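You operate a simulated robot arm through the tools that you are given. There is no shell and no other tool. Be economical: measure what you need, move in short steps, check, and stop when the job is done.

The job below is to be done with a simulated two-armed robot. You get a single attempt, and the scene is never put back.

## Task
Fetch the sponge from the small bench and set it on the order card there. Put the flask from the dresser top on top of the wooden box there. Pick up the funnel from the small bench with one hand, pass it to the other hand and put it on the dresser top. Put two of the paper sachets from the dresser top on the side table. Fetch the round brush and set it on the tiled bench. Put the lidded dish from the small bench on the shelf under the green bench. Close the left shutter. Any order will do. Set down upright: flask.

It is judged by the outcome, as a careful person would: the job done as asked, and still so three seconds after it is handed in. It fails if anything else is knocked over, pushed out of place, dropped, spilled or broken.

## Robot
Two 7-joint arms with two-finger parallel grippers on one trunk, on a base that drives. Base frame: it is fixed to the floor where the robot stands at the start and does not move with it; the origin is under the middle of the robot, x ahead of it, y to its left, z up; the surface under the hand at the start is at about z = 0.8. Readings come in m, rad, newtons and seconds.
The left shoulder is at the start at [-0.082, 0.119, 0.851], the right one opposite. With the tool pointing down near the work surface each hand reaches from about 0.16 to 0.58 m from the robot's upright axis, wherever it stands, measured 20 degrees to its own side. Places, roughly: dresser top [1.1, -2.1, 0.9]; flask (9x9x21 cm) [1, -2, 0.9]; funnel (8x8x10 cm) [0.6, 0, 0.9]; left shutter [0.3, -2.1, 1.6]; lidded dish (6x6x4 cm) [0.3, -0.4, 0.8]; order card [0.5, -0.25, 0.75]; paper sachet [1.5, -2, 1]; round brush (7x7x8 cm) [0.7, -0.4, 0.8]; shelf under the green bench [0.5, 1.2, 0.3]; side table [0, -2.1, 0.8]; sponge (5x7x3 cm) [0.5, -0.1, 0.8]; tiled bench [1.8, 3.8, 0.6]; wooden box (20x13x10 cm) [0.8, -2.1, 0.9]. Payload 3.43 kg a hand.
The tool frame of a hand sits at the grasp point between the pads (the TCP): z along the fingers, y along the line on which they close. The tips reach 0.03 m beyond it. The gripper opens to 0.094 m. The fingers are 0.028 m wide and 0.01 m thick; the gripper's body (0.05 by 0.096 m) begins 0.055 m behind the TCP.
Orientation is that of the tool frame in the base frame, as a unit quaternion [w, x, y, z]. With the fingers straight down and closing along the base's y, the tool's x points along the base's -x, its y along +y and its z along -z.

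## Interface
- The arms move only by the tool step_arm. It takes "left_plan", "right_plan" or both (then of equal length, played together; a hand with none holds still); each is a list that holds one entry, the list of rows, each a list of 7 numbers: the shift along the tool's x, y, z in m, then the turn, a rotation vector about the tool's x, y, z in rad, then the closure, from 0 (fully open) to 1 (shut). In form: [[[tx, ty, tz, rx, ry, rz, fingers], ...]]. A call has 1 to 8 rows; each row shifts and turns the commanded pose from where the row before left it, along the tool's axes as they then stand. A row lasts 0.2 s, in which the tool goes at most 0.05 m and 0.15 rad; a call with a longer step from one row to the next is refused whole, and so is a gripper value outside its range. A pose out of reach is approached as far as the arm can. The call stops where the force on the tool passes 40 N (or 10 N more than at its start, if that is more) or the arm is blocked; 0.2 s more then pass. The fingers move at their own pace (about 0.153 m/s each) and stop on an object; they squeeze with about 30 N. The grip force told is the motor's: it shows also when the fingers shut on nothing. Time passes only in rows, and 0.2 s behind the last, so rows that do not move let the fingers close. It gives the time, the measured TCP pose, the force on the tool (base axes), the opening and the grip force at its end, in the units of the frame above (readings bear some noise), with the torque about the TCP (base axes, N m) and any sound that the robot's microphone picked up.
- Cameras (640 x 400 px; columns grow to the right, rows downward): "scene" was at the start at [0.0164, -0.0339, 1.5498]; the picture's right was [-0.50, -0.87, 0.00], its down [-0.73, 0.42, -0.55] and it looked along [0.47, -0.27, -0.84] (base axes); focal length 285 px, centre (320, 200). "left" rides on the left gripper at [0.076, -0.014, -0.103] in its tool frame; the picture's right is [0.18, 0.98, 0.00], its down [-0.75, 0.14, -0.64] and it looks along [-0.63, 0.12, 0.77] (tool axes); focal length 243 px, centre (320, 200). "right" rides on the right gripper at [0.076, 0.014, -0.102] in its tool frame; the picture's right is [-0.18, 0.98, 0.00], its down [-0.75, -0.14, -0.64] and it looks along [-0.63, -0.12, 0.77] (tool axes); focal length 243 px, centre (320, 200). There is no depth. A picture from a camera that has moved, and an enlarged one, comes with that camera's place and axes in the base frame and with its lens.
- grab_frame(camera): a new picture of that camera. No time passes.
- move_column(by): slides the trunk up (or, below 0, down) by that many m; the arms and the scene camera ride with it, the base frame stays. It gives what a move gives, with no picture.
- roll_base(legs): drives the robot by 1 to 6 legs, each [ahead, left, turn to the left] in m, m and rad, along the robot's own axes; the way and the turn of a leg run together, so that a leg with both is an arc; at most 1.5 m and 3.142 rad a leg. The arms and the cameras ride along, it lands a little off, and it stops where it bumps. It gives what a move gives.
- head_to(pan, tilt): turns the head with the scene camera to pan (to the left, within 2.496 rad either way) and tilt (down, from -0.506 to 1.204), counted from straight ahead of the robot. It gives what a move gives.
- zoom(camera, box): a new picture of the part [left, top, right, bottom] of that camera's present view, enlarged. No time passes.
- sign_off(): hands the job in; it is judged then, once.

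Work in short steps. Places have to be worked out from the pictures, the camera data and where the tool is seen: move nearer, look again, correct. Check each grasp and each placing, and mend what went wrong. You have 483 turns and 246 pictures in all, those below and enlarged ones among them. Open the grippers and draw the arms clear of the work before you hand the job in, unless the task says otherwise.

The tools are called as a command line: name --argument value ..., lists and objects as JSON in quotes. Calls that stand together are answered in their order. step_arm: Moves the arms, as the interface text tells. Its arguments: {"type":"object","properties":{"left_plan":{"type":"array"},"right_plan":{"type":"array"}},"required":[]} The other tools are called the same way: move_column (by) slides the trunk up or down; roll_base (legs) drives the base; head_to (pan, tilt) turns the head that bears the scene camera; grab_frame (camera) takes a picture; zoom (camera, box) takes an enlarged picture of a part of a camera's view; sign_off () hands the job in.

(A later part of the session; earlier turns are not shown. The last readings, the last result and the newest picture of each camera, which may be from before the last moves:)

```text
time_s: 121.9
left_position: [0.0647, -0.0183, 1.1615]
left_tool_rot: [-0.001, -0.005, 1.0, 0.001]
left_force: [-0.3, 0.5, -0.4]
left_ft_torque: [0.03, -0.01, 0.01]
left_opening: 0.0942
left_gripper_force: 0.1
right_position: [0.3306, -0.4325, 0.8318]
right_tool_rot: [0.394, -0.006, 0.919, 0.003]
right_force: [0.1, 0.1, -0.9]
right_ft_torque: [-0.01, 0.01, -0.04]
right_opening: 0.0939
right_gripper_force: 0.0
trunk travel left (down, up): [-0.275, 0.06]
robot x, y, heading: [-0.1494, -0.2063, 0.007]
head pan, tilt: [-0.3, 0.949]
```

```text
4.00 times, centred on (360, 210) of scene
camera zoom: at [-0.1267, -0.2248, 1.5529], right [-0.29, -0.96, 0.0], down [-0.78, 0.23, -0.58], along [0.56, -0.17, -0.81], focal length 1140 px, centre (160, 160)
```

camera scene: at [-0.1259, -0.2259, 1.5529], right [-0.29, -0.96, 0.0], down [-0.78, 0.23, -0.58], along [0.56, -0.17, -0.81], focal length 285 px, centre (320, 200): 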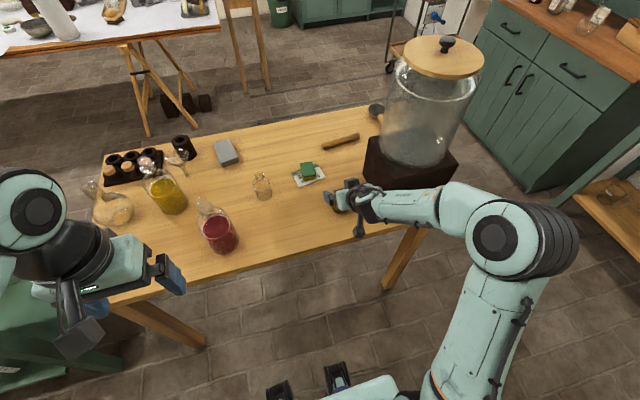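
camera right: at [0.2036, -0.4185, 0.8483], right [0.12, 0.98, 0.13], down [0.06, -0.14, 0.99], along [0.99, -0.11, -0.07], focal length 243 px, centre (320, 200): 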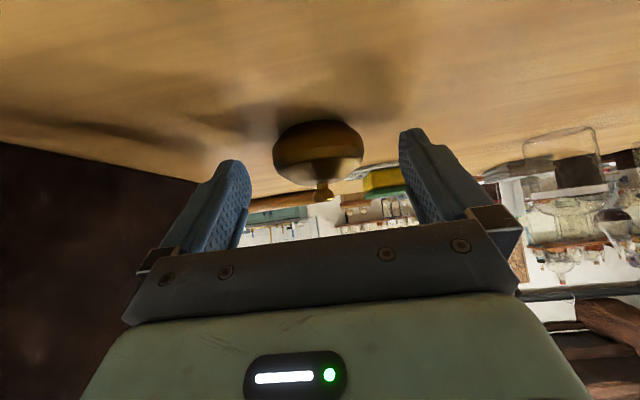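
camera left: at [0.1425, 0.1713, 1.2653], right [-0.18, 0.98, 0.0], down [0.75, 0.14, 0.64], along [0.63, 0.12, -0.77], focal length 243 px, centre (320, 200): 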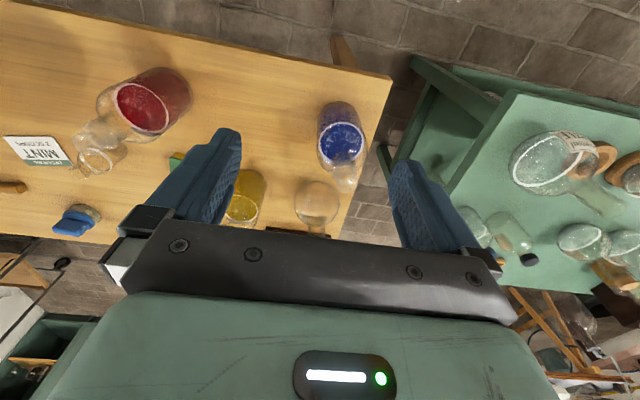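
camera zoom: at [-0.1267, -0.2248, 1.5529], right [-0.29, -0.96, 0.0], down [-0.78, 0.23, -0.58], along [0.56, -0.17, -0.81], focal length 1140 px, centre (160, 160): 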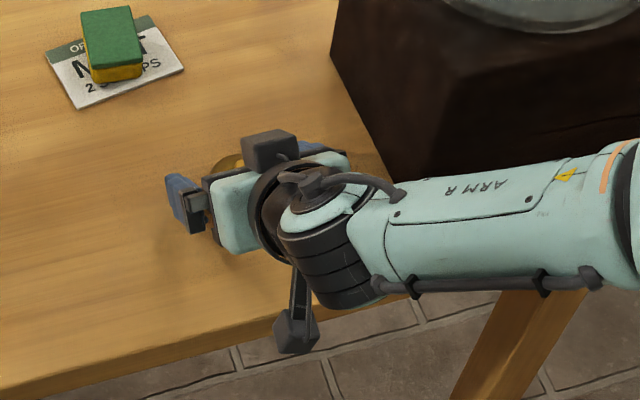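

The dish is centred between the fingers. I go 9 mm forward along the tool and close.

step_arm --right_plan '[[[0.001, 0, 0.009, 0, 0, 0, 0], [0, 0, 0, 0, 0, 0, 0.4], [0, 0, 0, 0, 0, 0, 0.8], [0, 0, 0, 0, 0, 0, 1], [0, 0, 0, 0, 0, 0, 1]]]'

grab_frame --camera "right"

```text
time_s: 123.1
left_position: [0.0615, -0.017, 1.1631]
left_tool_rot: [0.001, -0.005, 1.0, -0.002]
left_force: [-0.8, -1.1, 0.5]
left_ft_torque: [-0.02, 0.0, -0.03]
left_opening: 0.0939
left_gripper_force: 0.1
right_position: [0.3364, -0.4293, 0.8302]
right_tool_rot: [0.398, -0.007, 0.917, 0.003]
right_force: [-6.2, 1.8, 34.4]
right_ft_torque: [0.39, -0.24, 0.45]
right_opening: 0.0498
right_gripper_force: 29.9
trunk travel left (down, up): [-0.275, 0.06]
robot x, y, heading: [-0.1482, -0.2017, 0.013]
head pan, tilt: [-0.3, 0.949]
```

```text
187 pictures are left
camera right: at [0.2085, -0.4169, 0.8452], right [0.11, 0.98, 0.13], down [0.05, -0.14, 0.99], along [0.99, -0.1, -0.06], focal length 243 px, centre (320, 200)
```

right: 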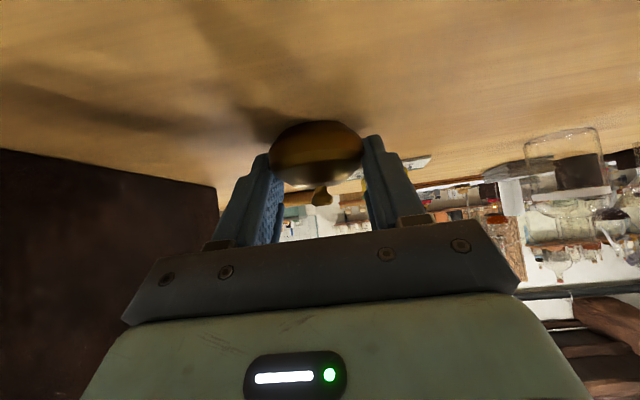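

Fingertips are pressing the bench (34 N), and the dish is gripped at 5 cm. I lift a few cm and check the hold.

step_arm --right_plan '[[[-0.007, 0, -0.007, 0, 0, 0, 1], [-0.015, 0, -0.014, 0, 0, 0, 1], [-0.015, 0, -0.014, 0, 0, 0, 1]]]'

grab_frame --camera "right"

zoom --camera "scene" --box '[280, 160, 440, 260]'

```text
time_s: 123.9
left_position: [0.0646, -0.0183, 1.1619]
left_tool_rot: [0.0, -0.005, 1.0, 0.001]
left_force: [-0.5, 0.4, 0.9]
left_ft_torque: [0.04, -0.04, -0.03]
left_opening: 0.094
left_gripper_force: 0.0
right_position: [0.3368, -0.4327, 0.877]
right_tool_rot: [0.393, -0.004, 0.92, 0.002]
right_force: [0.2, 0.0, -0.6]
right_ft_torque: [0.0, 0.0, -0.01]
right_opening: 0.0498
right_gripper_force: 29.7
trunk travel left (down, up): [-0.275, 0.06]
robot x, y, heading: [-0.1508, -0.2036, 0.012]
head pan, tilt: [-0.3, 0.949]
```

```text
186 pictures are left
camera right: at [0.2089, -0.4189, 0.8924], right [0.12, 0.98, 0.13], down [0.06, -0.14, 0.99], along [0.99, -0.11, -0.07], focal length 243 px, centre (320, 200)
```

right: 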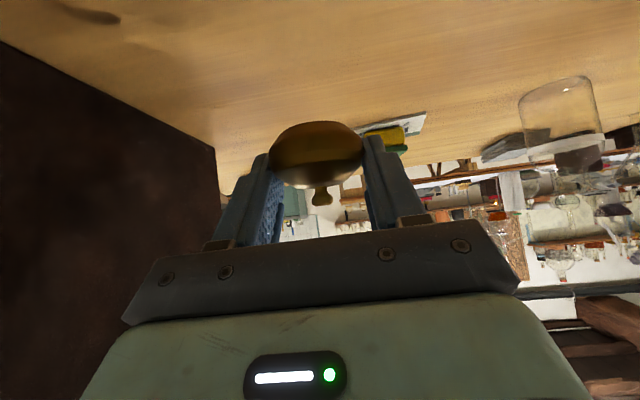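

```text
4.00 times, centred on (360, 210) of scene
camera zoom: at [-0.1267, -0.2244, 1.5529], right [-0.29, -0.96, 0.0], down [-0.78, 0.23, -0.58], along [0.56, -0.17, -0.81], focal length 1140 px, centre (160, 160)
```

zoom: 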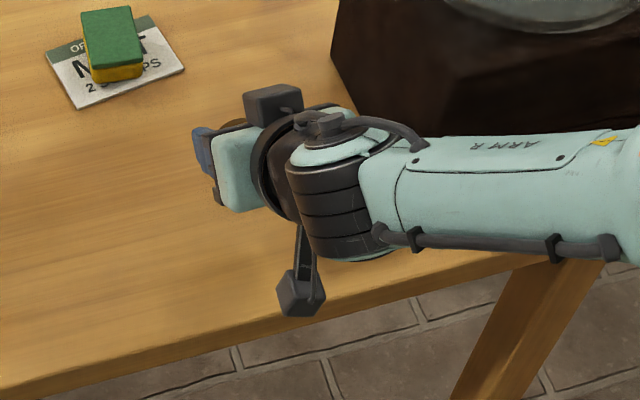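

The whole dish is lifted. I raise it more, back off and strafe left toward the green bench.

step_arm --right_plan '[[[-0.033, 0, -0.031, 0, 0, 0, 1], [-0.033, 0, -0.031, 0, 0, 0, 1], [-0.01, 0, -0.01, 0, 0, 0, 1]]]'

roll_base --legs '[[-0.28, 0, -0.01], [0, 1.3, 0]]'

head_to --pan -0.1 --tilt 0.8

grab_frame --camera "scene"

grab_frame --camera "right"

```text
time_s: 124.7
left_position: [0.0643, -0.0187, 1.1624]
left_tool_rot: [0.001, -0.005, 1.0, 0.0]
left_force: [-0.4, -0.8, -0.7]
left_ft_torque: [-0.01, 0.0, -0.04]
left_opening: 0.0942
left_gripper_force: 0.1
right_position: [0.3375, -0.4316, 0.984]
right_tool_rot: [0.395, -0.006, 0.919, 0.003]
right_force: [-0.5, -1.1, -1.0]
right_ft_torque: [-0.01, 0.02, -0.03]
right_opening: 0.0498
right_gripper_force: 29.8
trunk travel left (down, up): [-0.275, 0.06]
robot x, y, heading: [-0.1546, -0.2038, 0.013]
head pan, tilt: [-0.3, 0.949]
```

```text
time_s: 137.8
left_position: [-0.2396, 1.2715, 1.1624]
left_tool_rot: [0.001, -0.018, 1.0, 0.001]
left_force: [0.3, -0.2, -0.3]
left_ft_torque: [0.01, -0.02, -0.01]
left_opening: 0.0939
left_gripper_force: 0.1
right_position: [0.0438, 0.866, 0.984]
right_tool_rot: [0.394, -0.018, 0.919, 0.009]
right_force: [0.1, 0.1, -0.9]
right_ft_torque: [-0.01, 0.02, 0.0]
right_opening: 0.0498
right_gripper_force: 30.2
trunk travel left (down, up): [-0.275, 0.06]
robot x, y, heading: [-0.4522, 1.0768, 0.036]
head pan, tilt: [-0.3, 0.949]
```

```text
time_s: 138.5
left_position: [-0.2394, 1.2708, 1.161]
left_tool_rot: [0.0, -0.018, 1.0, -0.001]
left_force: [-0.3, -0.1, -0.2]
left_ft_torque: [-0.01, 0.02, 0.01]
left_opening: 0.094
left_gripper_force: 0.1
right_position: [0.0428, 0.8677, 0.9835]
right_tool_rot: [0.394, -0.017, 0.919, 0.008]
right_force: [0.5, -0.4, 0.7]
right_ft_torque: [-0.01, 0.01, 0.0]
right_opening: 0.0501
right_gripper_force: 29.9
trunk travel left (down, up): [-0.275, 0.06]
robot x, y, heading: [-0.4543, 1.0765, 0.041]
head pan, tilt: [-0.099, 0.799]
```

```text
184 pictures are left
camera scene: at [-0.4154, 1.0744, 1.5644], right [-0.06, -1.0, 0.0], down [-0.72, 0.05, -0.7], along [0.7, -0.04, -0.72], focal length 285 px, centre (320, 200)
```

scene: 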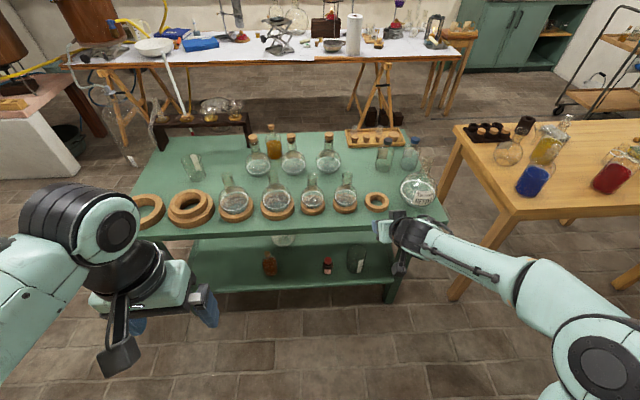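

```text
183 pictures are left
camera right: at [-0.0843, 0.8764, 0.9994], right [0.09, 0.99, 0.13], down [0.06, -0.14, 0.99], along [0.99, -0.08, -0.07], focal length 243 px, centre (320, 200)
```

right: 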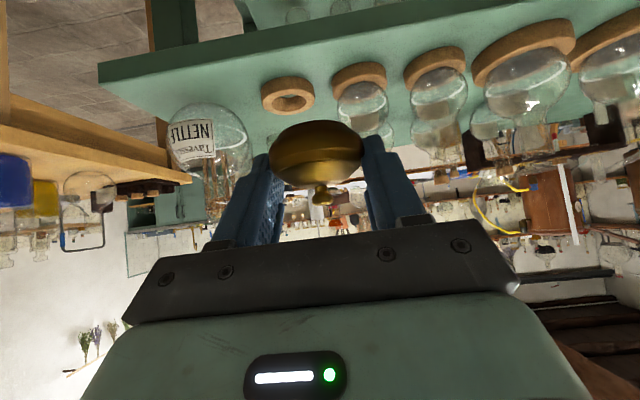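

I zoom in on the shelf to find a free spot.

zoom --camera "scene" --box '[180, 200, 440, 320]'

```text
2.46 times, centred on (310, 260) of scene
camera zoom: at [-0.4154, 1.0744, 1.5644], right [-0.06, -1.0, 0.0], down [-0.72, 0.05, -0.7], along [0.7, -0.04, -0.72], focal length 701 px, centre (345, 52)
```

zoom: 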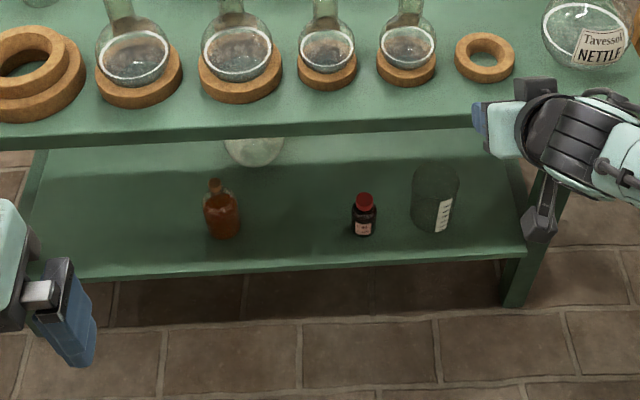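

There's a free gap on the shelf at y ≈ 1.14 between the brown bottle and the red-capped bottle. I strafe left and lower the trunk while still in front of the bench.

roll_base --legs '[[0, 0.25, -0.035]]'

move_column --by -0.27

step_arm --right_plan '[[[0.033, 0, 0.031, 0, 0, 0, 1], [0.033, 0, 0.031, 0, 0, 0, 1], [0.033, 0, 0.031, 0, 0, 0, 1], [0.033, 0, 0.031, 0, 0, 0, 1], [0.033, 0, 0.031, 0, 0, 0, 1], [0.033, 0, 0.031, 0, 0, 0, 1]]]'

grab_frame --camera "scene"

grab_frame --camera "right"

```text
time_s: 141.3
left_position: [-0.2379, 1.5168, 1.1617]
left_tool_rot: [-0.001, 0.0, 1.0, 0.0]
left_force: [0.7, -0.3, -0.6]
left_ft_torque: [0.01, 0.0, 0.01]
left_opening: 0.094
left_gripper_force: 0.1
right_position: [0.0308, 1.101, 0.9837]
right_tool_rot: [0.394, 0.0, 0.919, 0.001]
right_force: [-0.1, 0.5, -0.7]
right_ft_torque: [0.01, -0.03, 0.01]
right_opening: 0.0497
right_gripper_force: 29.7
trunk travel left (down, up): [-0.275, 0.06]
robot x, y, heading: [-0.4532, 1.3323, 0.005]
head pan, tilt: [-0.099, 0.799]
```

```text
time_s: 144.1
left_position: [-0.2377, 1.5159, 0.8923]
left_tool_rot: [0.001, 0.0, 1.0, 0.0]
left_force: [-0.5, 0.2, -0.1]
left_ft_torque: [-0.03, 0.0, -0.02]
left_opening: 0.0938
left_gripper_force: 0.2
right_position: [0.0302, 1.1012, 0.7134]
right_tool_rot: [0.395, 0.0, 0.918, 0.001]
right_force: [0.5, -0.3, -0.7]
right_ft_torque: [0.01, -0.01, 0.02]
right_opening: 0.0498
right_gripper_force: 29.3
trunk travel left (down, up): [-0.005, 0.33]
robot x, y, heading: [-0.4572, 1.3322, 0.001]
head pan, tilt: [-0.099, 0.799]
```

```text
time_s: 145.5
left_position: [-0.2368, 1.517, 0.8915]
left_tool_rot: [0.0, 0.0, 1.0, 0.0]
left_force: [-0.3, -0.3, 0.7]
left_ft_torque: [0.0, 0.02, 0.0]
left_opening: 0.0941
left_gripper_force: 0.0
right_position: [0.0298, 1.0997, 0.4406]
right_tool_rot: [0.395, 0.0, 0.919, 0.0]
right_force: [-0.1, 0.5, -1.0]
right_ft_torque: [0.0, -0.01, -0.01]
right_opening: 0.0502
right_gripper_force: 30.3
trunk travel left (down, up): [-0.005, 0.33]
robot x, y, heading: [-0.4557, 1.3288, -0.002]
head pan, tilt: [-0.099, 0.799]
```

```text
181 pictures are left
camera scene: at [-0.3712, 1.3257, 1.2906], right [-0.1, -0.99, 0.0], down [-0.71, 0.07, -0.7], along [0.69, -0.07, -0.72], focal length 285 px, centre (320, 200)
```

scene: 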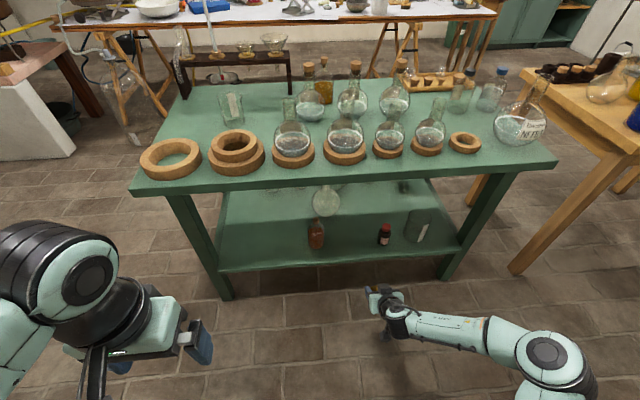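

```text
180 pictures are left
camera right: at [-0.0976, 1.1147, 0.4567], right [0.13, 0.98, 0.13], down [0.05, -0.14, 0.99], along [0.99, -0.12, -0.07], focal length 243 px, centre (320, 200)
```

right: 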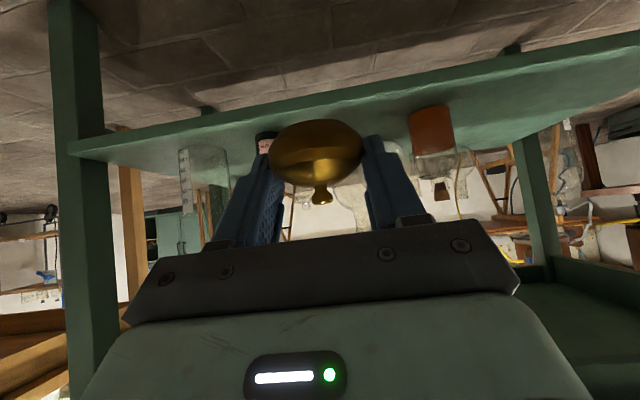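

The shelf is at z ≈ 0.30, and the free gap's middle is y ≈ 1.128. I drive forward 0.2 m with the dish going in under the bench top.

step_arm --right_plan '[[[0, 0.028, 0, 0, 0, 0, 1]]]'

roll_base --legs '[[0.2, 0, 0]]'

grab_frame --camera "right"

grab_frame --camera "scene"

```text
time_s: 145.9
left_position: [-0.2368, 1.517, 0.8915]
left_tool_rot: [-0.001, 0.001, 1.0, 0.0]
left_force: [0.7, 0.7, -0.4]
left_ft_torque: [-0.01, -0.01, -0.01]
left_opening: 0.0939
left_gripper_force: 0.1
right_position: [0.0288, 1.129, 0.4416]
right_tool_rot: [0.394, -0.001, 0.919, 0.001]
right_force: [-0.9, -0.7, -0.7]
right_ft_torque: [-0.02, -0.01, 0.01]
right_opening: 0.0497
right_gripper_force: 29.9
trunk travel left (down, up): [-0.005, 0.33]
robot x, y, heading: [-0.4575, 1.3317, 0.003]
head pan, tilt: [-0.099, 0.799]
```

```text
time_s: 147.5
left_position: [-0.0405, 1.5153, 0.8926]
left_tool_rot: [0.001, 0.001, 1.0, 0.0]
left_force: [-0.1, 0.4, 0.4]
left_ft_torque: [-0.02, 0.01, 0.01]
left_opening: 0.0939
left_gripper_force: 0.0
right_position: [0.2237, 1.1276, 0.4409]
right_tool_rot: [0.394, 0.001, 0.919, 0.0]
right_force: [-0.5, 0.2, -0.9]
right_ft_torque: [0.02, 0.01, 0.0]
right_opening: 0.05
right_gripper_force: 30.2
trunk travel left (down, up): [-0.005, 0.33]
robot x, y, heading: [-0.2634, 1.3304, -0.005]
head pan, tilt: [-0.099, 0.799]
```

```text
179 pictures are left
camera right: at [0.0972, 1.1428, 0.4562], right [0.13, 0.98, 0.13], down [0.05, -0.14, 0.99], along [0.99, -0.12, -0.07], focal length 243 px, centre (320, 200)
```

right: 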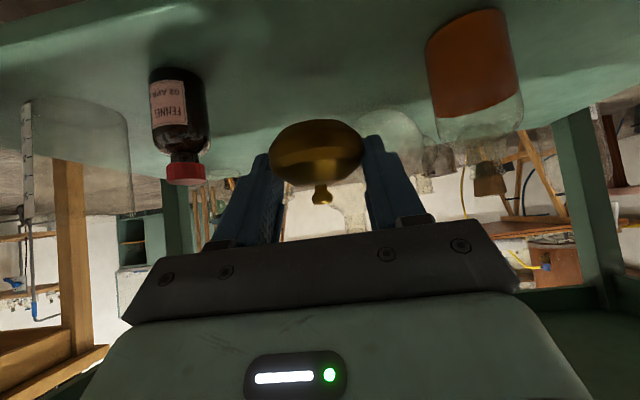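

```text
178 pictures are left
camera scene: at [-0.1752, 1.3255, 1.2906], right [-0.1, -0.99, 0.0], down [-0.71, 0.07, -0.7], along [0.69, -0.07, -0.72], focal length 285 px, centre (320, 200)
```

scene: 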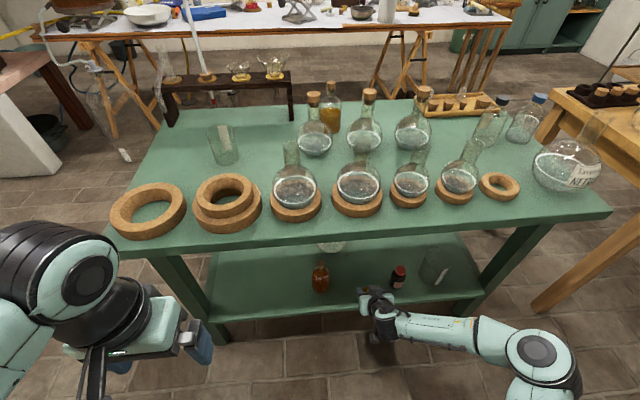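

Centred between the bottles. I move forward and down to just above the shelf.

step_arm --right_plan '[[[0.0034, 0, 0.0377, 0, 0, 0, 1], [0.0034, 0, 0.0377, 0, 0, 0, 1], [0.0034, 0, 0.0377, 0, 0, 0, 1]]]'

grab_frame --camera "right"

```text
time_s: 148.3
left_position: [-0.0415, 1.5158, 0.8915]
left_tool_rot: [0.0, 0.001, 1.0, 0.0]
left_force: [0.3, -0.3, 0.0]
left_ft_torque: [-0.01, 0.0, -0.05]
left_opening: 0.094
left_gripper_force: 0.1
right_position: [0.2996, 1.1277, 0.3554]
right_tool_rot: [0.393, 0.001, 0.919, 0.0]
right_force: [-0.5, -0.5, -0.8]
right_ft_torque: [0.02, 0.02, 0.04]
right_opening: 0.05
right_gripper_force: 29.8
trunk travel left (down, up): [-0.005, 0.33]
robot x, y, heading: [-0.2621, 1.3335, -0.01]
head pan, tilt: [-0.099, 0.799]
```

```text
177 pictures are left
camera right: at [0.1724, 1.1415, 0.3708], right [0.13, 0.98, 0.13], down [0.05, -0.14, 0.99], along [0.99, -0.12, -0.07], focal length 243 px, centre (320, 200)
```

right: 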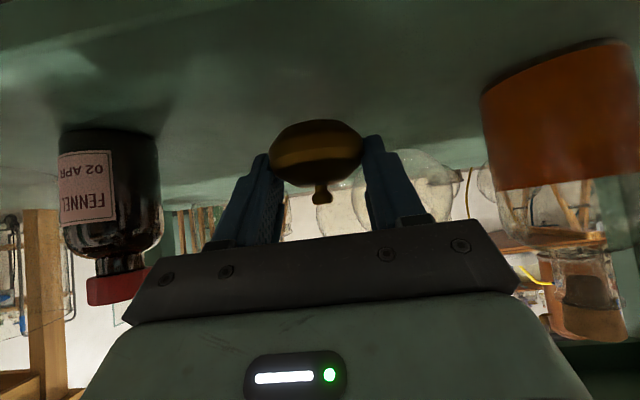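

I lower vertically in small steps and watch for contact.

step_arm --right_plan '[[[0.003, 0, 0.0028, 0, 0, 0, 1], [0.003, 0, 0.0028, 0, 0, 0, 1]]]'

step_arm --right_plan '[[[0.0022, 0, 0.002, 0, 0, 0, 1]]]'

step_arm --right_plan '[[[0.0022, 0, 0.002, 0, 0, 0, 1]]]'

```text
time_s: 148.9
left_position: [-0.0414, 1.5169, 0.8908]
left_tool_rot: [-0.001, 0.001, 1.0, 0.0]
left_force: [-1.1, 0.1, -0.6]
left_ft_torque: [-0.02, 0.0, -0.05]
left_opening: 0.0941
left_gripper_force: 0.0
right_position: [0.2995, 1.1263, 0.3476]
right_tool_rot: [0.393, 0.0, 0.919, 0.0]
right_force: [0.6, 0.4, -0.3]
right_ft_torque: [0.03, -0.01, 0.02]
right_opening: 0.0499
right_gripper_force: 30.0
trunk travel left (down, up): [-0.005, 0.33]
robot x, y, heading: [-0.2599, 1.3294, -0.006]
head pan, tilt: [-0.099, 0.799]
```

```text
time_s: 149.3
left_position: [-0.0413, 1.5154, 0.8919]
left_tool_rot: [0.0, 0.001, 1.0, 0.0]
left_force: [0.2, 0.4, -0.3]
left_ft_torque: [0.04, -0.01, 0.0]
left_opening: 0.094
left_gripper_force: 0.0
right_position: [0.2997, 1.1274, 0.3445]
right_tool_rot: [0.394, 0.001, 0.919, 0.001]
right_force: [-0.1, -0.6, -0.2]
right_ft_torque: [0.0, 0.04, 0.0]
right_opening: 0.0498
right_gripper_force: 29.7
trunk travel left (down, up): [-0.005, 0.33]
robot x, y, heading: [-0.2619, 1.332, 0.0]
head pan, tilt: [-0.099, 0.799]
```

```text
time_s: 149.7
left_position: [-0.0416, 1.5157, 0.8924]
left_tool_rot: [0.001, 0.002, 1.0, -0.001]
left_force: [0.5, 0.0, 0.5]
left_ft_torque: [-0.02, 0.0, 0.01]
left_opening: 0.094
left_gripper_force: 0.0
right_position: [0.3011, 1.1266, 0.3414]
right_tool_rot: [0.394, 0.001, 0.919, 0.0]
right_force: [0.8, 1.0, 0.1]
right_ft_torque: [0.03, 0.03, -0.01]
right_opening: 0.0495
right_gripper_force: 29.8
trunk travel left (down, up): [-0.005, 0.33]
robot x, y, heading: [-0.2598, 1.3332, 0.001]
head pan, tilt: [-0.099, 0.799]
```

step_arm --right_plan '[[[0.0022, 0, 0.002, 0, 0, 0, 1]]]'

step_arm --right_plan '[[[0.0022, 0, 0.002, 0, 0, 0, 1]]]'

grab_frame --camera "right"

```text
time_s: 150.1
left_position: [-0.0416, 1.5152, 0.892]
left_tool_rot: [0.0, 0.0, 1.0, -0.001]
left_force: [0.6, 0.1, -0.2]
left_ft_torque: [0.03, -0.02, -0.03]
left_opening: 0.0941
left_gripper_force: 0.1
right_position: [0.299, 1.1267, 0.3377]
right_tool_rot: [0.394, 0.0, 0.919, 0.001]
right_force: [0.1, 0.9, -0.3]
right_ft_torque: [-0.01, -0.01, -0.05]
right_opening: 0.0498
right_gripper_force: 30.4
trunk travel left (down, up): [-0.005, 0.33]
robot x, y, heading: [-0.2608, 1.3336, -0.006]
head pan, tilt: [-0.099, 0.799]
```

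```text
time_s: 150.5
left_position: [-0.0404, 1.5164, 0.8913]
left_tool_rot: [0.0, 0.001, 1.0, 0.001]
left_force: [0.5, 0.3, 0.5]
left_ft_torque: [-0.02, -0.02, 0.02]
left_opening: 0.0939
left_gripper_force: 0.0
right_position: [0.2979, 1.1272, 0.336]
right_tool_rot: [0.394, 0.001, 0.919, 0.0]
right_force: [0.7, 0.6, -0.1]
right_ft_torque: [0.01, 0.0, 0.01]
right_opening: 0.0498
right_gripper_force: 29.7
trunk travel left (down, up): [-0.005, 0.33]
robot x, y, heading: [-0.2611, 1.3326, -0.005]
head pan, tilt: [-0.099, 0.799]
```

```text
176 pictures are left
camera right: at [0.1718, 1.1427, 0.3505], right [0.13, 0.98, 0.13], down [0.05, -0.14, 0.99], along [0.99, -0.12, -0.07], focal length 243 px, centre (320, 200)
```

right: 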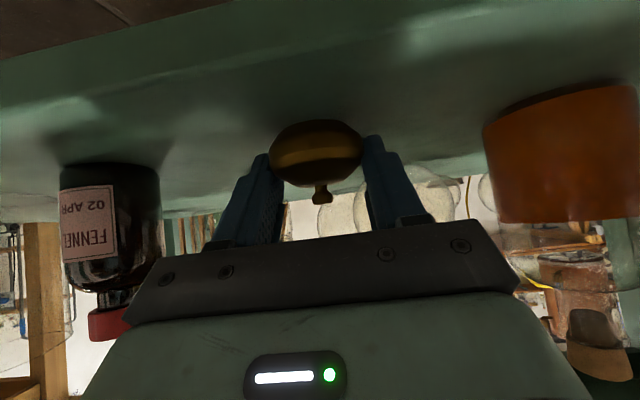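

The dish bottom is within millimetres of the shelf. I continue.

step_arm --right_plan '[[[0.0022, 0, 0.002, 0, 0, 0, 1]]]'

step_arm --right_plan '[[[0.0022, 0, 0.002, 0, 0, 0, 1]]]'

```text
time_s: 150.9
left_position: [-0.042, 1.5157, 0.892]
left_tool_rot: [0.0, 0.0, 1.0, 0.0]
left_force: [0.1, 0.6, -0.2]
left_ft_torque: [0.03, 0.02, 0.0]
left_opening: 0.0941
left_gripper_force: 0.1
right_position: [0.2991, 1.1282, 0.3325]
right_tool_rot: [0.395, 0.002, 0.919, -0.001]
right_force: [0.0, 0.6, -0.4]
right_ft_torque: [0.0, -0.01, 0.02]
right_opening: 0.0498
right_gripper_force: 30.0
trunk travel left (down, up): [-0.005, 0.33]
robot x, y, heading: [-0.2591, 1.3328, 0.001]
head pan, tilt: [-0.099, 0.799]
```

```text
time_s: 151.3
left_position: [-0.0429, 1.5158, 0.892]
left_tool_rot: [0.001, 0.001, 1.0, -0.001]
left_force: [0.0, -0.5, 0.7]
left_ft_torque: [-0.01, 0.0, -0.01]
left_opening: 0.0941
left_gripper_force: 0.0
right_position: [0.2993, 1.1277, 0.3313]
right_tool_rot: [0.396, 0.0, 0.918, 0.0]
right_force: [-1.4, 1.8, 7.2]
right_ft_torque: [0.0, -0.09, 0.06]
right_opening: 0.0498
right_gripper_force: 29.8
trunk travel left (down, up): [-0.005, 0.33]
robot x, y, heading: [-0.2617, 1.3324, -0.001]
head pan, tilt: [-0.099, 0.799]
```

Contact (7 N). I open and withdraw back along the tool axis.

step_arm --right_plan '[[[0, 0, 0, 0, 0, 0, 0.6], [0, 0, 0, 0, 0, 0, 0.2], [0, 0, 0, 0, 0, 0, 0], [0, 0, 0, 0, 0, 0, 0], [0, 0, -0.03, 0, 0, 0, 0], [0, 0, -0.04, 0, 0, 0, 0], [0.015, 0, -0.045, 0, 0, 0, 0]]]'

grab_frame --camera "right"

```text
time_s: 152.9
left_position: [-0.0421, 1.5156, 0.8931]
left_tool_rot: [-0.001, 0.0, 1.0, -0.001]
left_force: [-0.4, 0.1, -0.5]
left_ft_torque: [0.01, 0.03, 0.0]
left_opening: 0.0941
left_gripper_force: 0.1
right_position: [0.2034, 1.1282, 0.3971]
right_tool_rot: [0.394, 0.001, 0.919, -0.001]
right_force: [-0.7, 0.4, 0.0]
right_ft_torque: [-0.01, -0.02, -0.01]
right_opening: 0.0941
right_gripper_force: 0.1
trunk travel left (down, up): [-0.005, 0.33]
robot x, y, heading: [-0.2625, 1.3341, -0.002]
head pan, tilt: [-0.099, 0.799]
```

```text
175 pictures are left
camera right: at [0.0771, 1.1431, 0.4127], right [0.13, 0.98, 0.13], down [0.05, -0.14, 0.99], along [0.99, -0.12, -0.07], focal length 243 px, centre (320, 200)
```

right: 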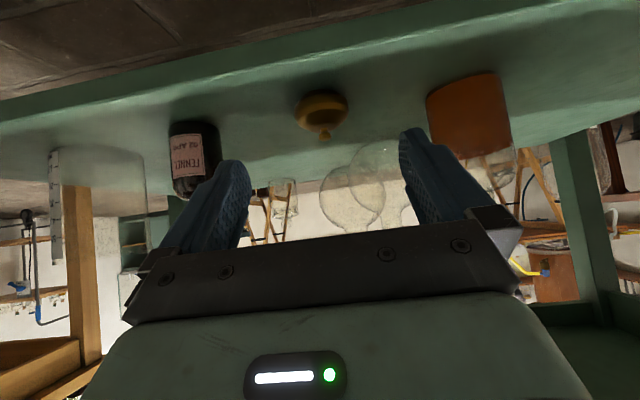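

The dish sits upright on the shelf. I back out, raise the trunk and straighten the right hand.

roll_base --legs '[[-0.2, 0, 0]]'

move_column --by 0.27

step_arm --right_plan '[[[-0.03, 0, -0.03, 0, 0.131, 0, 0], [-0.035, 0, -0.025, 0, 0.131, 0, 0], [-0.03, 0, -0.035, 0, 0.131, 0, 0], [-0.02, 0, -0.04, 0, 0.131, 0, 0], [-0.01, 0, -0.045, 0, 0.131, 0, 0], [0, 0, -0.045, 0, 0.131, 0, 0], [0, 0, -0.045, 0, 0.02, 0, 0]]]'

grab_frame --camera "scene"

```text
time_s: 154.4
left_position: [-0.2411, 1.5173, 0.8921]
left_tool_rot: [0.0, -0.002, 1.0, 0.0]
left_force: [0.8, -1.3, -0.3]
left_ft_torque: [-0.03, 0.0, -0.02]
left_opening: 0.0938
left_gripper_force: 0.1
right_position: [0.0073, 1.1321, 0.3965]
right_tool_rot: [0.394, -0.002, 0.919, 0.001]
right_force: [0.6, 0.6, -1.4]
right_ft_torque: [-0.01, 0.04, 0.02]
right_opening: 0.094
right_gripper_force: 0.1
trunk travel left (down, up): [-0.005, 0.33]
robot x, y, heading: [-0.4568, 1.3366, 0.005]
head pan, tilt: [-0.099, 0.799]
```

```text
time_s: 157.2
left_position: [-0.2416, 1.5178, 1.1606]
left_tool_rot: [0.0, -0.002, 1.0, 0.0]
left_force: [0.3, 0.0, 0.2]
left_ft_torque: [0.0, 0.01, 0.0]
left_opening: 0.094
left_gripper_force: 0.1
right_position: [0.0071, 1.1303, 0.6662]
right_tool_rot: [0.394, -0.001, 0.919, 0.001]
right_force: [-0.9, -0.9, 0.4]
right_ft_torque: [-0.01, 0.0, 0.0]
right_opening: 0.0937
right_gripper_force: 0.0
trunk travel left (down, up): [-0.275, 0.06]
robot x, y, heading: [-0.4603, 1.3337, 0.001]
head pan, tilt: [-0.099, 0.799]
```

```text
time_s: 158.8
left_position: [-0.2421, 1.5162, 1.1628]
left_tool_rot: [0.0, -0.002, 1.0, 0.001]
left_force: [-0.1, 0.2, 0.0]
left_ft_torque: [0.01, -0.01, -0.01]
left_opening: 0.0942
left_gripper_force: 0.0
right_position: [0.0183, 1.1286, 0.9776]
right_tool_rot: [0.002, -0.003, 1.0, 0.001]
right_force: [0.9, 0.6, 0.0]
right_ft_torque: [-0.01, -0.01, 0.03]
right_opening: 0.094
right_gripper_force: 0.1
trunk travel left (down, up): [-0.275, 0.06]
robot x, y, heading: [-0.4558, 1.3318, 0.006]
head pan, tilt: [-0.099, 0.799]
```

```text
174 pictures are left
camera scene: at [-0.4234, 1.3261, 1.5645], right [-0.1, -1.0, 0.0], down [-0.71, 0.07, -0.7], along [0.69, -0.07, -0.72], focal length 285 px, centre (320, 200)
```

scene: 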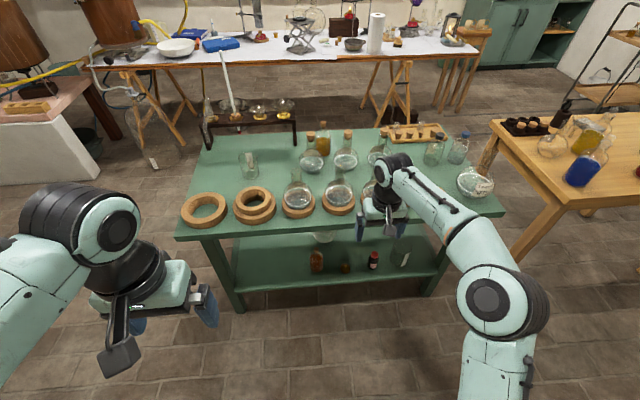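

Dish is visible on the shelf. Now back to the small bench for the funnel.

step_arm --right_plan '[[[0, 0, -0.045, 0, 0, 0, 0], [0.03, 0, -0.03, 0, 0, 0, 0], [0.04, 0, -0.01, 0, 0, 0, 0]]]'

roll_base --legs '[[0, -1.46, 0], [0.3, 0, 0]]'

head_to --pan 0.1 --tilt 0.85

grab_frame --camera "scene"

```text
time_s: 159.6
left_position: [-0.2414, 1.517, 1.1614]
left_tool_rot: [0.0, -0.001, 1.0, 0.0]
left_force: [-0.1, -0.5, 0.6]
left_ft_torque: [0.01, -0.02, 0.0]
left_opening: 0.0942
left_gripper_force: 0.0
right_position: [-0.0555, 1.1287, 1.0633]
right_tool_rot: [0.002, -0.002, 1.0, 0.001]
right_force: [0.6, 0.6, 0.6]
right_ft_torque: [0.01, -0.02, 0.0]
right_opening: 0.094
right_gripper_force: 0.1
trunk travel left (down, up): [-0.275, 0.06]
robot x, y, heading: [-0.4612, 1.3371, 0.003]
head pan, tilt: [-0.099, 0.799]
```

```text
time_s: 174.3
left_position: [0.0652, 0.0413, 1.1617]
left_tool_rot: [0.0, 0.002, 1.0, 0.0]
left_force: [0.2, 0.7, 0.3]
left_ft_torque: [-0.03, 0.0, 0.02]
left_opening: 0.0937
left_gripper_force: 0.0
right_position: [0.2502, -0.3481, 1.062]
right_tool_rot: [0.002, 0.002, 1.0, 0.001]
right_force: [-0.3, -0.3, 1.0]
right_ft_torque: [0.0, 0.03, -0.01]
right_opening: 0.094
right_gripper_force: 0.1
trunk travel left (down, up): [-0.275, 0.06]
robot x, y, heading: [-0.1516, -0.1427, -0.003]
head pan, tilt: [-0.099, 0.799]
```

```text
time_s: 175.1
left_position: [0.0662, 0.0408, 1.1616]
left_tool_rot: [0.0, 0.002, 1.0, 0.001]
left_force: [0.5, -0.7, 0.4]
left_ft_torque: [-0.01, -0.02, -0.03]
left_opening: 0.0937
left_gripper_force: 0.1
right_position: [0.2488, -0.3477, 1.0623]
right_tool_rot: [0.002, 0.002, 1.0, 0.001]
right_force: [0.3, 1.2, 0.3]
right_ft_torque: [-0.01, -0.01, -0.01]
right_opening: 0.094
right_gripper_force: 0.0
trunk travel left (down, up): [-0.275, 0.06]
robot x, y, heading: [-0.1558, -0.1405, -0.006]
head pan, tilt: [0.099, 0.85]
```

```text
173 pictures are left
camera scene: at [-0.1208, -0.133, 1.5605], right [0.09, -1.0, 0.0], down [-0.75, -0.07, -0.66], along [0.66, 0.06, -0.75], focal length 285 px, centre (320, 200)
```

scene: 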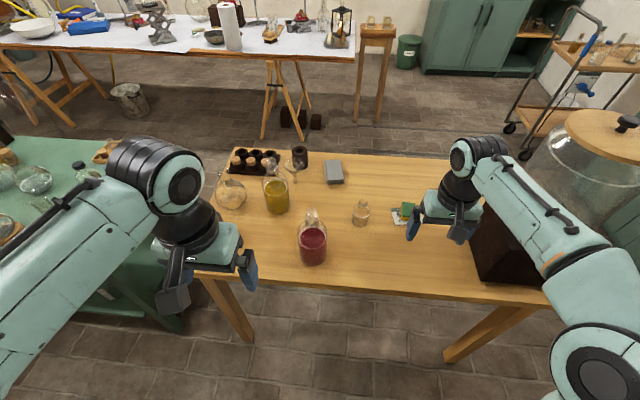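

I drive up to the bench again for the funnel.

roll_base --legs '[[0.28, 0, 0]]'

step_arm --left_plan '[[[-0.04, 0, 0, 0, 0, 0, 0], [-0.04, 0, 0, 0, 0, 0, 0], [-0.04, 0, 0, 0, 0, 0, 0], [-0.04, 0, 0, 0, 0, 0, 0]]]'

grab_frame --camera "left"

grab_frame --camera "scene"

```text
time_s: 177.0
left_position: [0.3495, 0.0384, 1.1621]
left_tool_rot: [0.0, 0.004, 1.0, 0.0]
left_force: [0.3, 0.3, -0.1]
left_ft_torque: [-0.02, 0.0, -0.02]
left_opening: 0.0943
left_gripper_force: 0.2
right_position: [0.5317, -0.3504, 1.0617]
right_tool_rot: [0.002, 0.002, 1.0, 0.001]
right_force: [-0.6, 0.7, -0.3]
right_ft_torque: [0.0, -0.02, -0.01]
right_opening: 0.094
right_gripper_force: 0.0
trunk travel left (down, up): [-0.275, 0.06]
robot x, y, heading: [0.127, -0.145, -0.012]
head pan, tilt: [0.099, 0.85]
```

```text
time_s: 178.0
left_position: [0.5097, 0.0346, 1.1616]
left_tool_rot: [-0.001, 0.003, 1.0, 0.001]
left_force: [0.3, 0.1, -0.3]
left_ft_torque: [-0.03, 0.0, 0.0]
left_opening: 0.094
left_gripper_force: 0.1
right_position: [0.5317, -0.3508, 1.062]
right_tool_rot: [0.002, 0.003, 1.0, 0.001]
right_force: [0.1, -0.7, 0.2]
right_ft_torque: [0.03, 0.01, 0.0]
right_opening: 0.0942
right_gripper_force: 0.0
trunk travel left (down, up): [-0.275, 0.06]
robot x, y, heading: [0.1273, -0.1459, -0.009]
head pan, tilt: [0.099, 0.85]
```

```text
172 pictures are left
camera left: at [0.4347, 0.0215, 1.2653], right [-0.18, 0.98, 0.0], down [0.76, 0.14, 0.64], along [0.63, 0.12, -0.77], focal length 243 px, centre (320, 200)
```

left: 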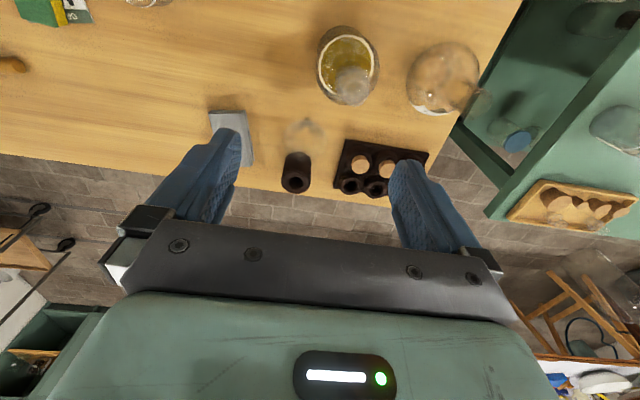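

```text
171 pictures are left
camera scene: at [0.1641, -0.1349, 1.5605], right [0.09, -1.0, 0.0], down [-0.75, -0.07, -0.66], along [0.66, 0.06, -0.75], focal length 285 px, centre (320, 200)
```

scene: 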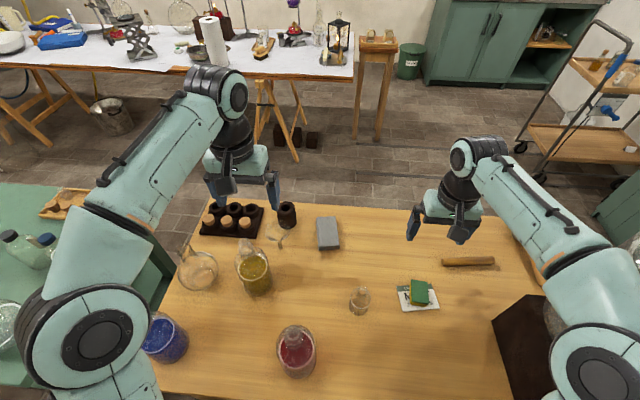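

I zoom on the funnel in both views to triangulate it.

zoom --camera "left" --box '[260, 90, 350, 200]'

zoom --camera "scene" --box '[230, 195, 320, 265]'

```text
3.64 times, centred on (305, 145) of left
camera zoom: at [0.4347, 0.0215, 1.2653], right [-0.18, 0.98, 0.0], down [0.76, 0.14, 0.64], along [0.63, 0.12, -0.77], focal length 882 px, centre (374, 400)
```

zoom: 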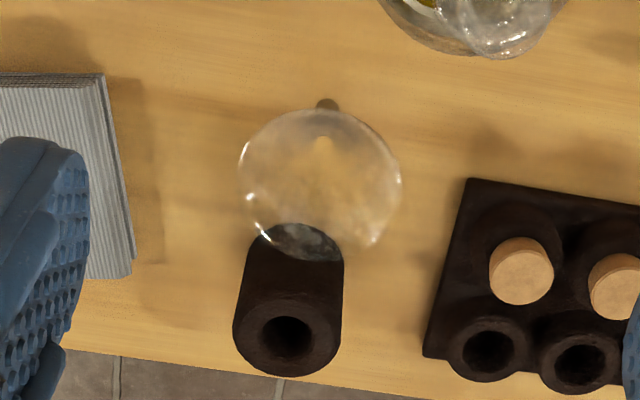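

```text
5.71 times, centred on (275, 230) of scene
camera zoom: at [0.1641, -0.1349, 1.5605], right [0.09, -1.0, 0.0], down [-0.75, -0.07, -0.66], along [0.66, 0.06, -0.75], focal length 1628 px, centre (577, 29)
```

zoom: 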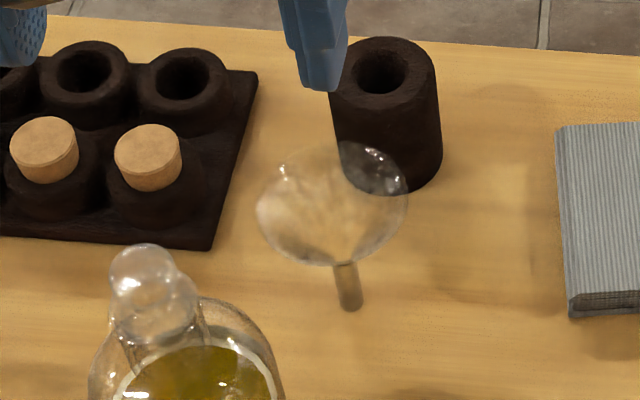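

The funnel stands upright at (0.624, 0.032) with its rim at z ≈ 0.89. I place the left hand over it and come down to 6 cm above grasp height.

step_arm --left_plan '[[[-0.04, -0.001, 0, 0, 0, 0, 0], [-0.04, -0.001, 0, 0, 0, 0, 0], [-0.034, 0, 0, 0, 0, 0, 0], [0, 0, 0.045, 0, 0, 0, 0], [0, 0, 0.045, 0, 0, 0, 0], [0, 0, 0.045, 0, 0, 0, 0], [0, 0, 0.045, 0, 0, 0, 0]]]'

grab_frame --camera "left"

```text
time_s: 179.6
left_position: [0.5705, 0.0373, 0.9834]
left_tool_rot: [0.001, 0.003, 1.0, -0.001]
left_force: [0.5, -0.5, -0.3]
left_ft_torque: [0.0, -0.01, -0.01]
left_opening: 0.0941
left_gripper_force: 0.1
left hand out of reach, approached as far as the arm can: row 2, 3
right_position: [0.5321, -0.3501, 1.0625]
right_tool_rot: [0.002, 0.002, 1.0, 0.0]
right_force: [-0.8, 0.1, -0.6]
right_ft_torque: [0.01, -0.02, -0.01]
right_opening: 0.0941
right_gripper_force: 0.2
trunk travel left (down, up): [-0.275, 0.06]
robot x, y, heading: [0.1297, -0.1404, -0.008]
head pan, tilt: [0.099, 0.85]
```

```text
168 pictures are left
camera left: at [0.4951, 0.0249, 1.0853], right [-0.18, 0.98, 0.0], down [0.75, 0.14, 0.64], along [0.63, 0.11, -0.77], focal length 243 px, centre (320, 200)
```

left: 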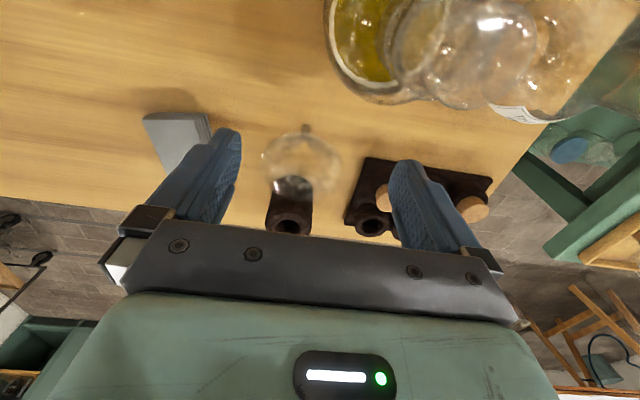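

The hand fell short in x while high. I move forward now at this lower height.

step_arm --left_plan '[[[-0.027, -0.003, 0, 0, 0, 0, 0], [-0.027, -0.002, 0, 0, 0, 0, 0]]]'

grab_frame --camera "left"

zoom --camera "scene" --box '[200, 150, 340, 265]'

```text
time_s: 180.2
left_position: [0.6237, 0.0316, 0.9806]
left_tool_rot: [0.0, 0.003, 1.0, 0.0]
left_force: [0.4, -0.3, -0.2]
left_ft_torque: [-0.01, 0.0, 0.02]
left_opening: 0.094
left_gripper_force: 0.0
right_position: [0.5322, -0.3498, 1.0616]
right_tool_rot: [0.002, 0.003, 1.0, 0.001]
right_force: [-0.7, -0.4, 0.5]
right_ft_torque: [0.04, 0.0, 0.04]
right_opening: 0.0941
right_gripper_force: 0.0
trunk travel left (down, up): [-0.275, 0.06]
robot x, y, heading: [0.1312, -0.145, -0.009]
head pan, tilt: [0.099, 0.85]
```

```text
167 pictures are left
camera left: at [0.5492, 0.0181, 1.0852], right [-0.18, 0.98, 0.0], down [0.75, 0.14, 0.64], along [0.63, 0.11, -0.77], focal length 243 px, centre (320, 200)
```

left: 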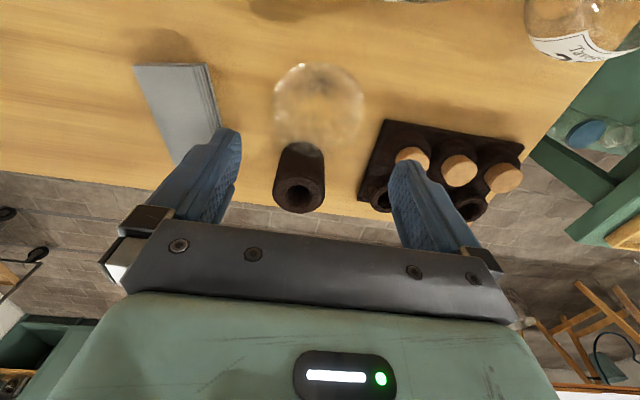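

```text
3.48 times, centred on (270, 208) of scene
camera zoom: at [0.1632, -0.1346, 1.5605], right [0.09, -1.0, 0.0], down [-0.75, -0.07, -0.66], along [0.66, 0.06, -0.75], focal length 991 px, centre (494, 174)
```

zoom: 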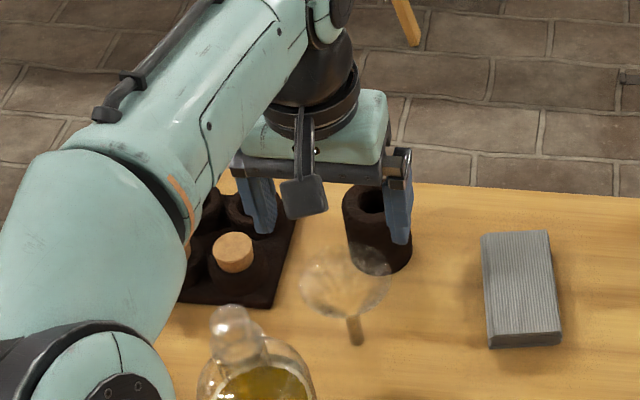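

Rim now at about (0.618, 0.030). I descend so the tips are just at rim height, then look.

step_arm --left_plan '[[[0.004, -0.001, 0.03, 0, 0, 0, 0], [0, 0, 0.025, 0, 0, 0, 0]]]'

grab_frame --camera "left"

zoom --camera "scene" --box '[200, 150, 340, 265]'

```text
time_s: 180.8
left_position: [0.6204, 0.0292, 0.9275]
left_tool_rot: [0.001, 0.003, 1.0, 0.0]
left_force: [0.6, -0.9, -0.1]
left_ft_torque: [-0.03, 0.0, 0.0]
left_opening: 0.0939
left_gripper_force: 0.1
right_position: [0.5314, -0.3516, 1.0633]
right_tool_rot: [0.002, 0.003, 1.0, 0.0]
right_force: [-0.4, 0.5, -0.3]
right_ft_torque: [0.0, 0.01, 0.01]
right_opening: 0.0939
right_gripper_force: 0.0
trunk travel left (down, up): [-0.275, 0.06]
robot x, y, heading: [0.1302, -0.1414, -0.01]
head pan, tilt: [0.099, 0.85]
```

```text
165 pictures are left
camera left: at [0.544, 0.0164, 1.0304], right [-0.18, 0.98, 0.0], down [0.75, 0.14, 0.64], along [0.63, 0.11, -0.77], focal length 243 px, centre (320, 200)
```

left: 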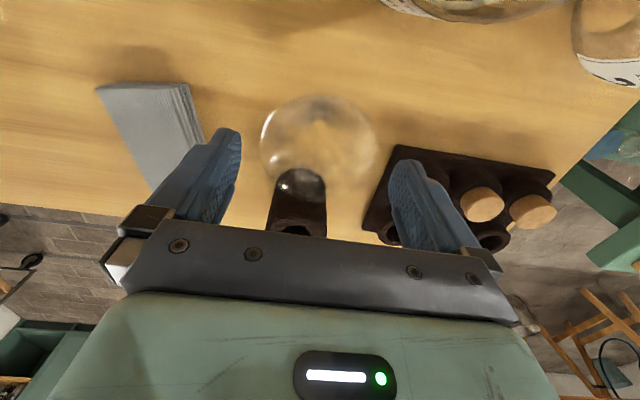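

```text
3.48 times, centred on (270, 208) of scene
camera zoom: at [0.1627, -0.1345, 1.5605], right [0.09, -1.0, 0.0], down [-0.75, -0.07, -0.66], along [0.66, 0.06, -0.75], focal length 991 px, centre (494, 174)
```

zoom: 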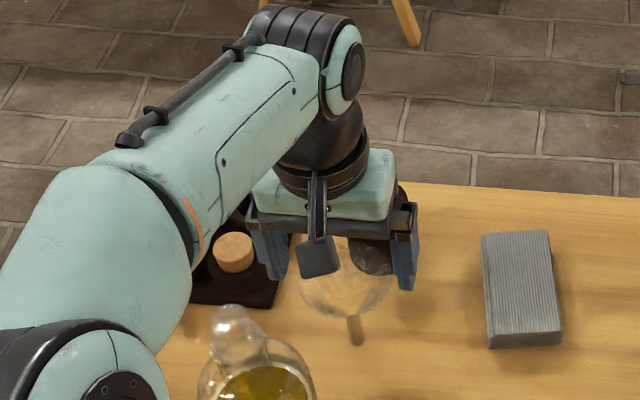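

Well aligned. I shift 6 mm back in x, descend around the rim and close gently.

step_arm --left_plan '[[[0.006, -0.0005, 0.02, 0, 0, 0, 0], [0, 0, 0.025, 0, 0, 0, 0], [0, 0, 0, 0, 0, 0, 0.1], [0, 0, 0, 0, 0, 0, 0.3], [0, 0, 0, 0, 0, 0, 0.6], [0, 0, 0, 0, 0, 0, 1]]]'

grab_frame --camera "left"

zoom --camera "scene" --box '[200, 150, 340, 265]'

```text
time_s: 182.2
left_position: [0.6123, 0.0289, 0.8839]
left_tool_rot: [0.001, 0.004, 1.0, -0.001]
left_force: [-0.4, 0.2, -0.1]
left_ft_torque: [-0.03, 0.01, 0.01]
left_opening: 0.0765
left_gripper_force: 29.7
right_position: [0.5311, -0.3501, 1.0622]
right_tool_rot: [0.001, 0.002, 1.0, 0.001]
right_force: [-0.3, 0.3, 0.7]
right_ft_torque: [-0.02, 0.02, -0.04]
right_opening: 0.0942
right_gripper_force: 0.0
trunk travel left (down, up): [-0.275, 0.06]
robot x, y, heading: [0.13, -0.1395, -0.011]
head pan, tilt: [0.099, 0.85]
```

```text
163 pictures are left
camera left: at [0.5368, 0.017, 0.9868], right [-0.18, 0.98, 0.0], down [0.75, 0.14, 0.64], along [0.63, 0.11, -0.77], focal length 243 px, centre (320, 200)
```

left: 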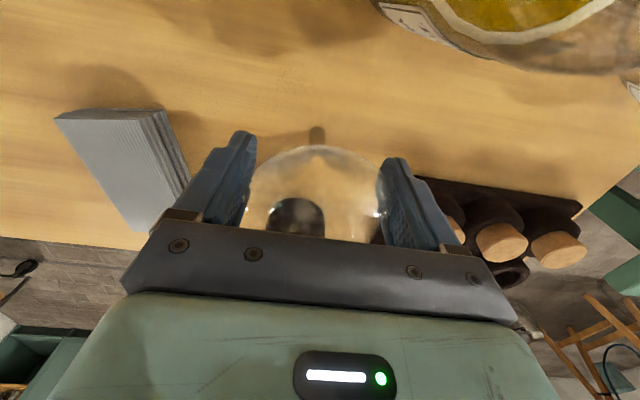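

```text
3.48 times, centred on (270, 208) of scene
camera zoom: at [0.1626, -0.1345, 1.5605], right [0.09, -1.0, 0.0], down [-0.75, -0.07, -0.66], along [0.66, 0.06, -0.75], focal length 991 px, centre (494, 174)
```

zoom: 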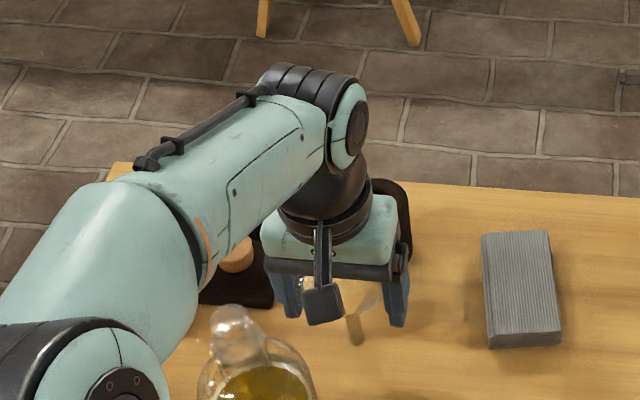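

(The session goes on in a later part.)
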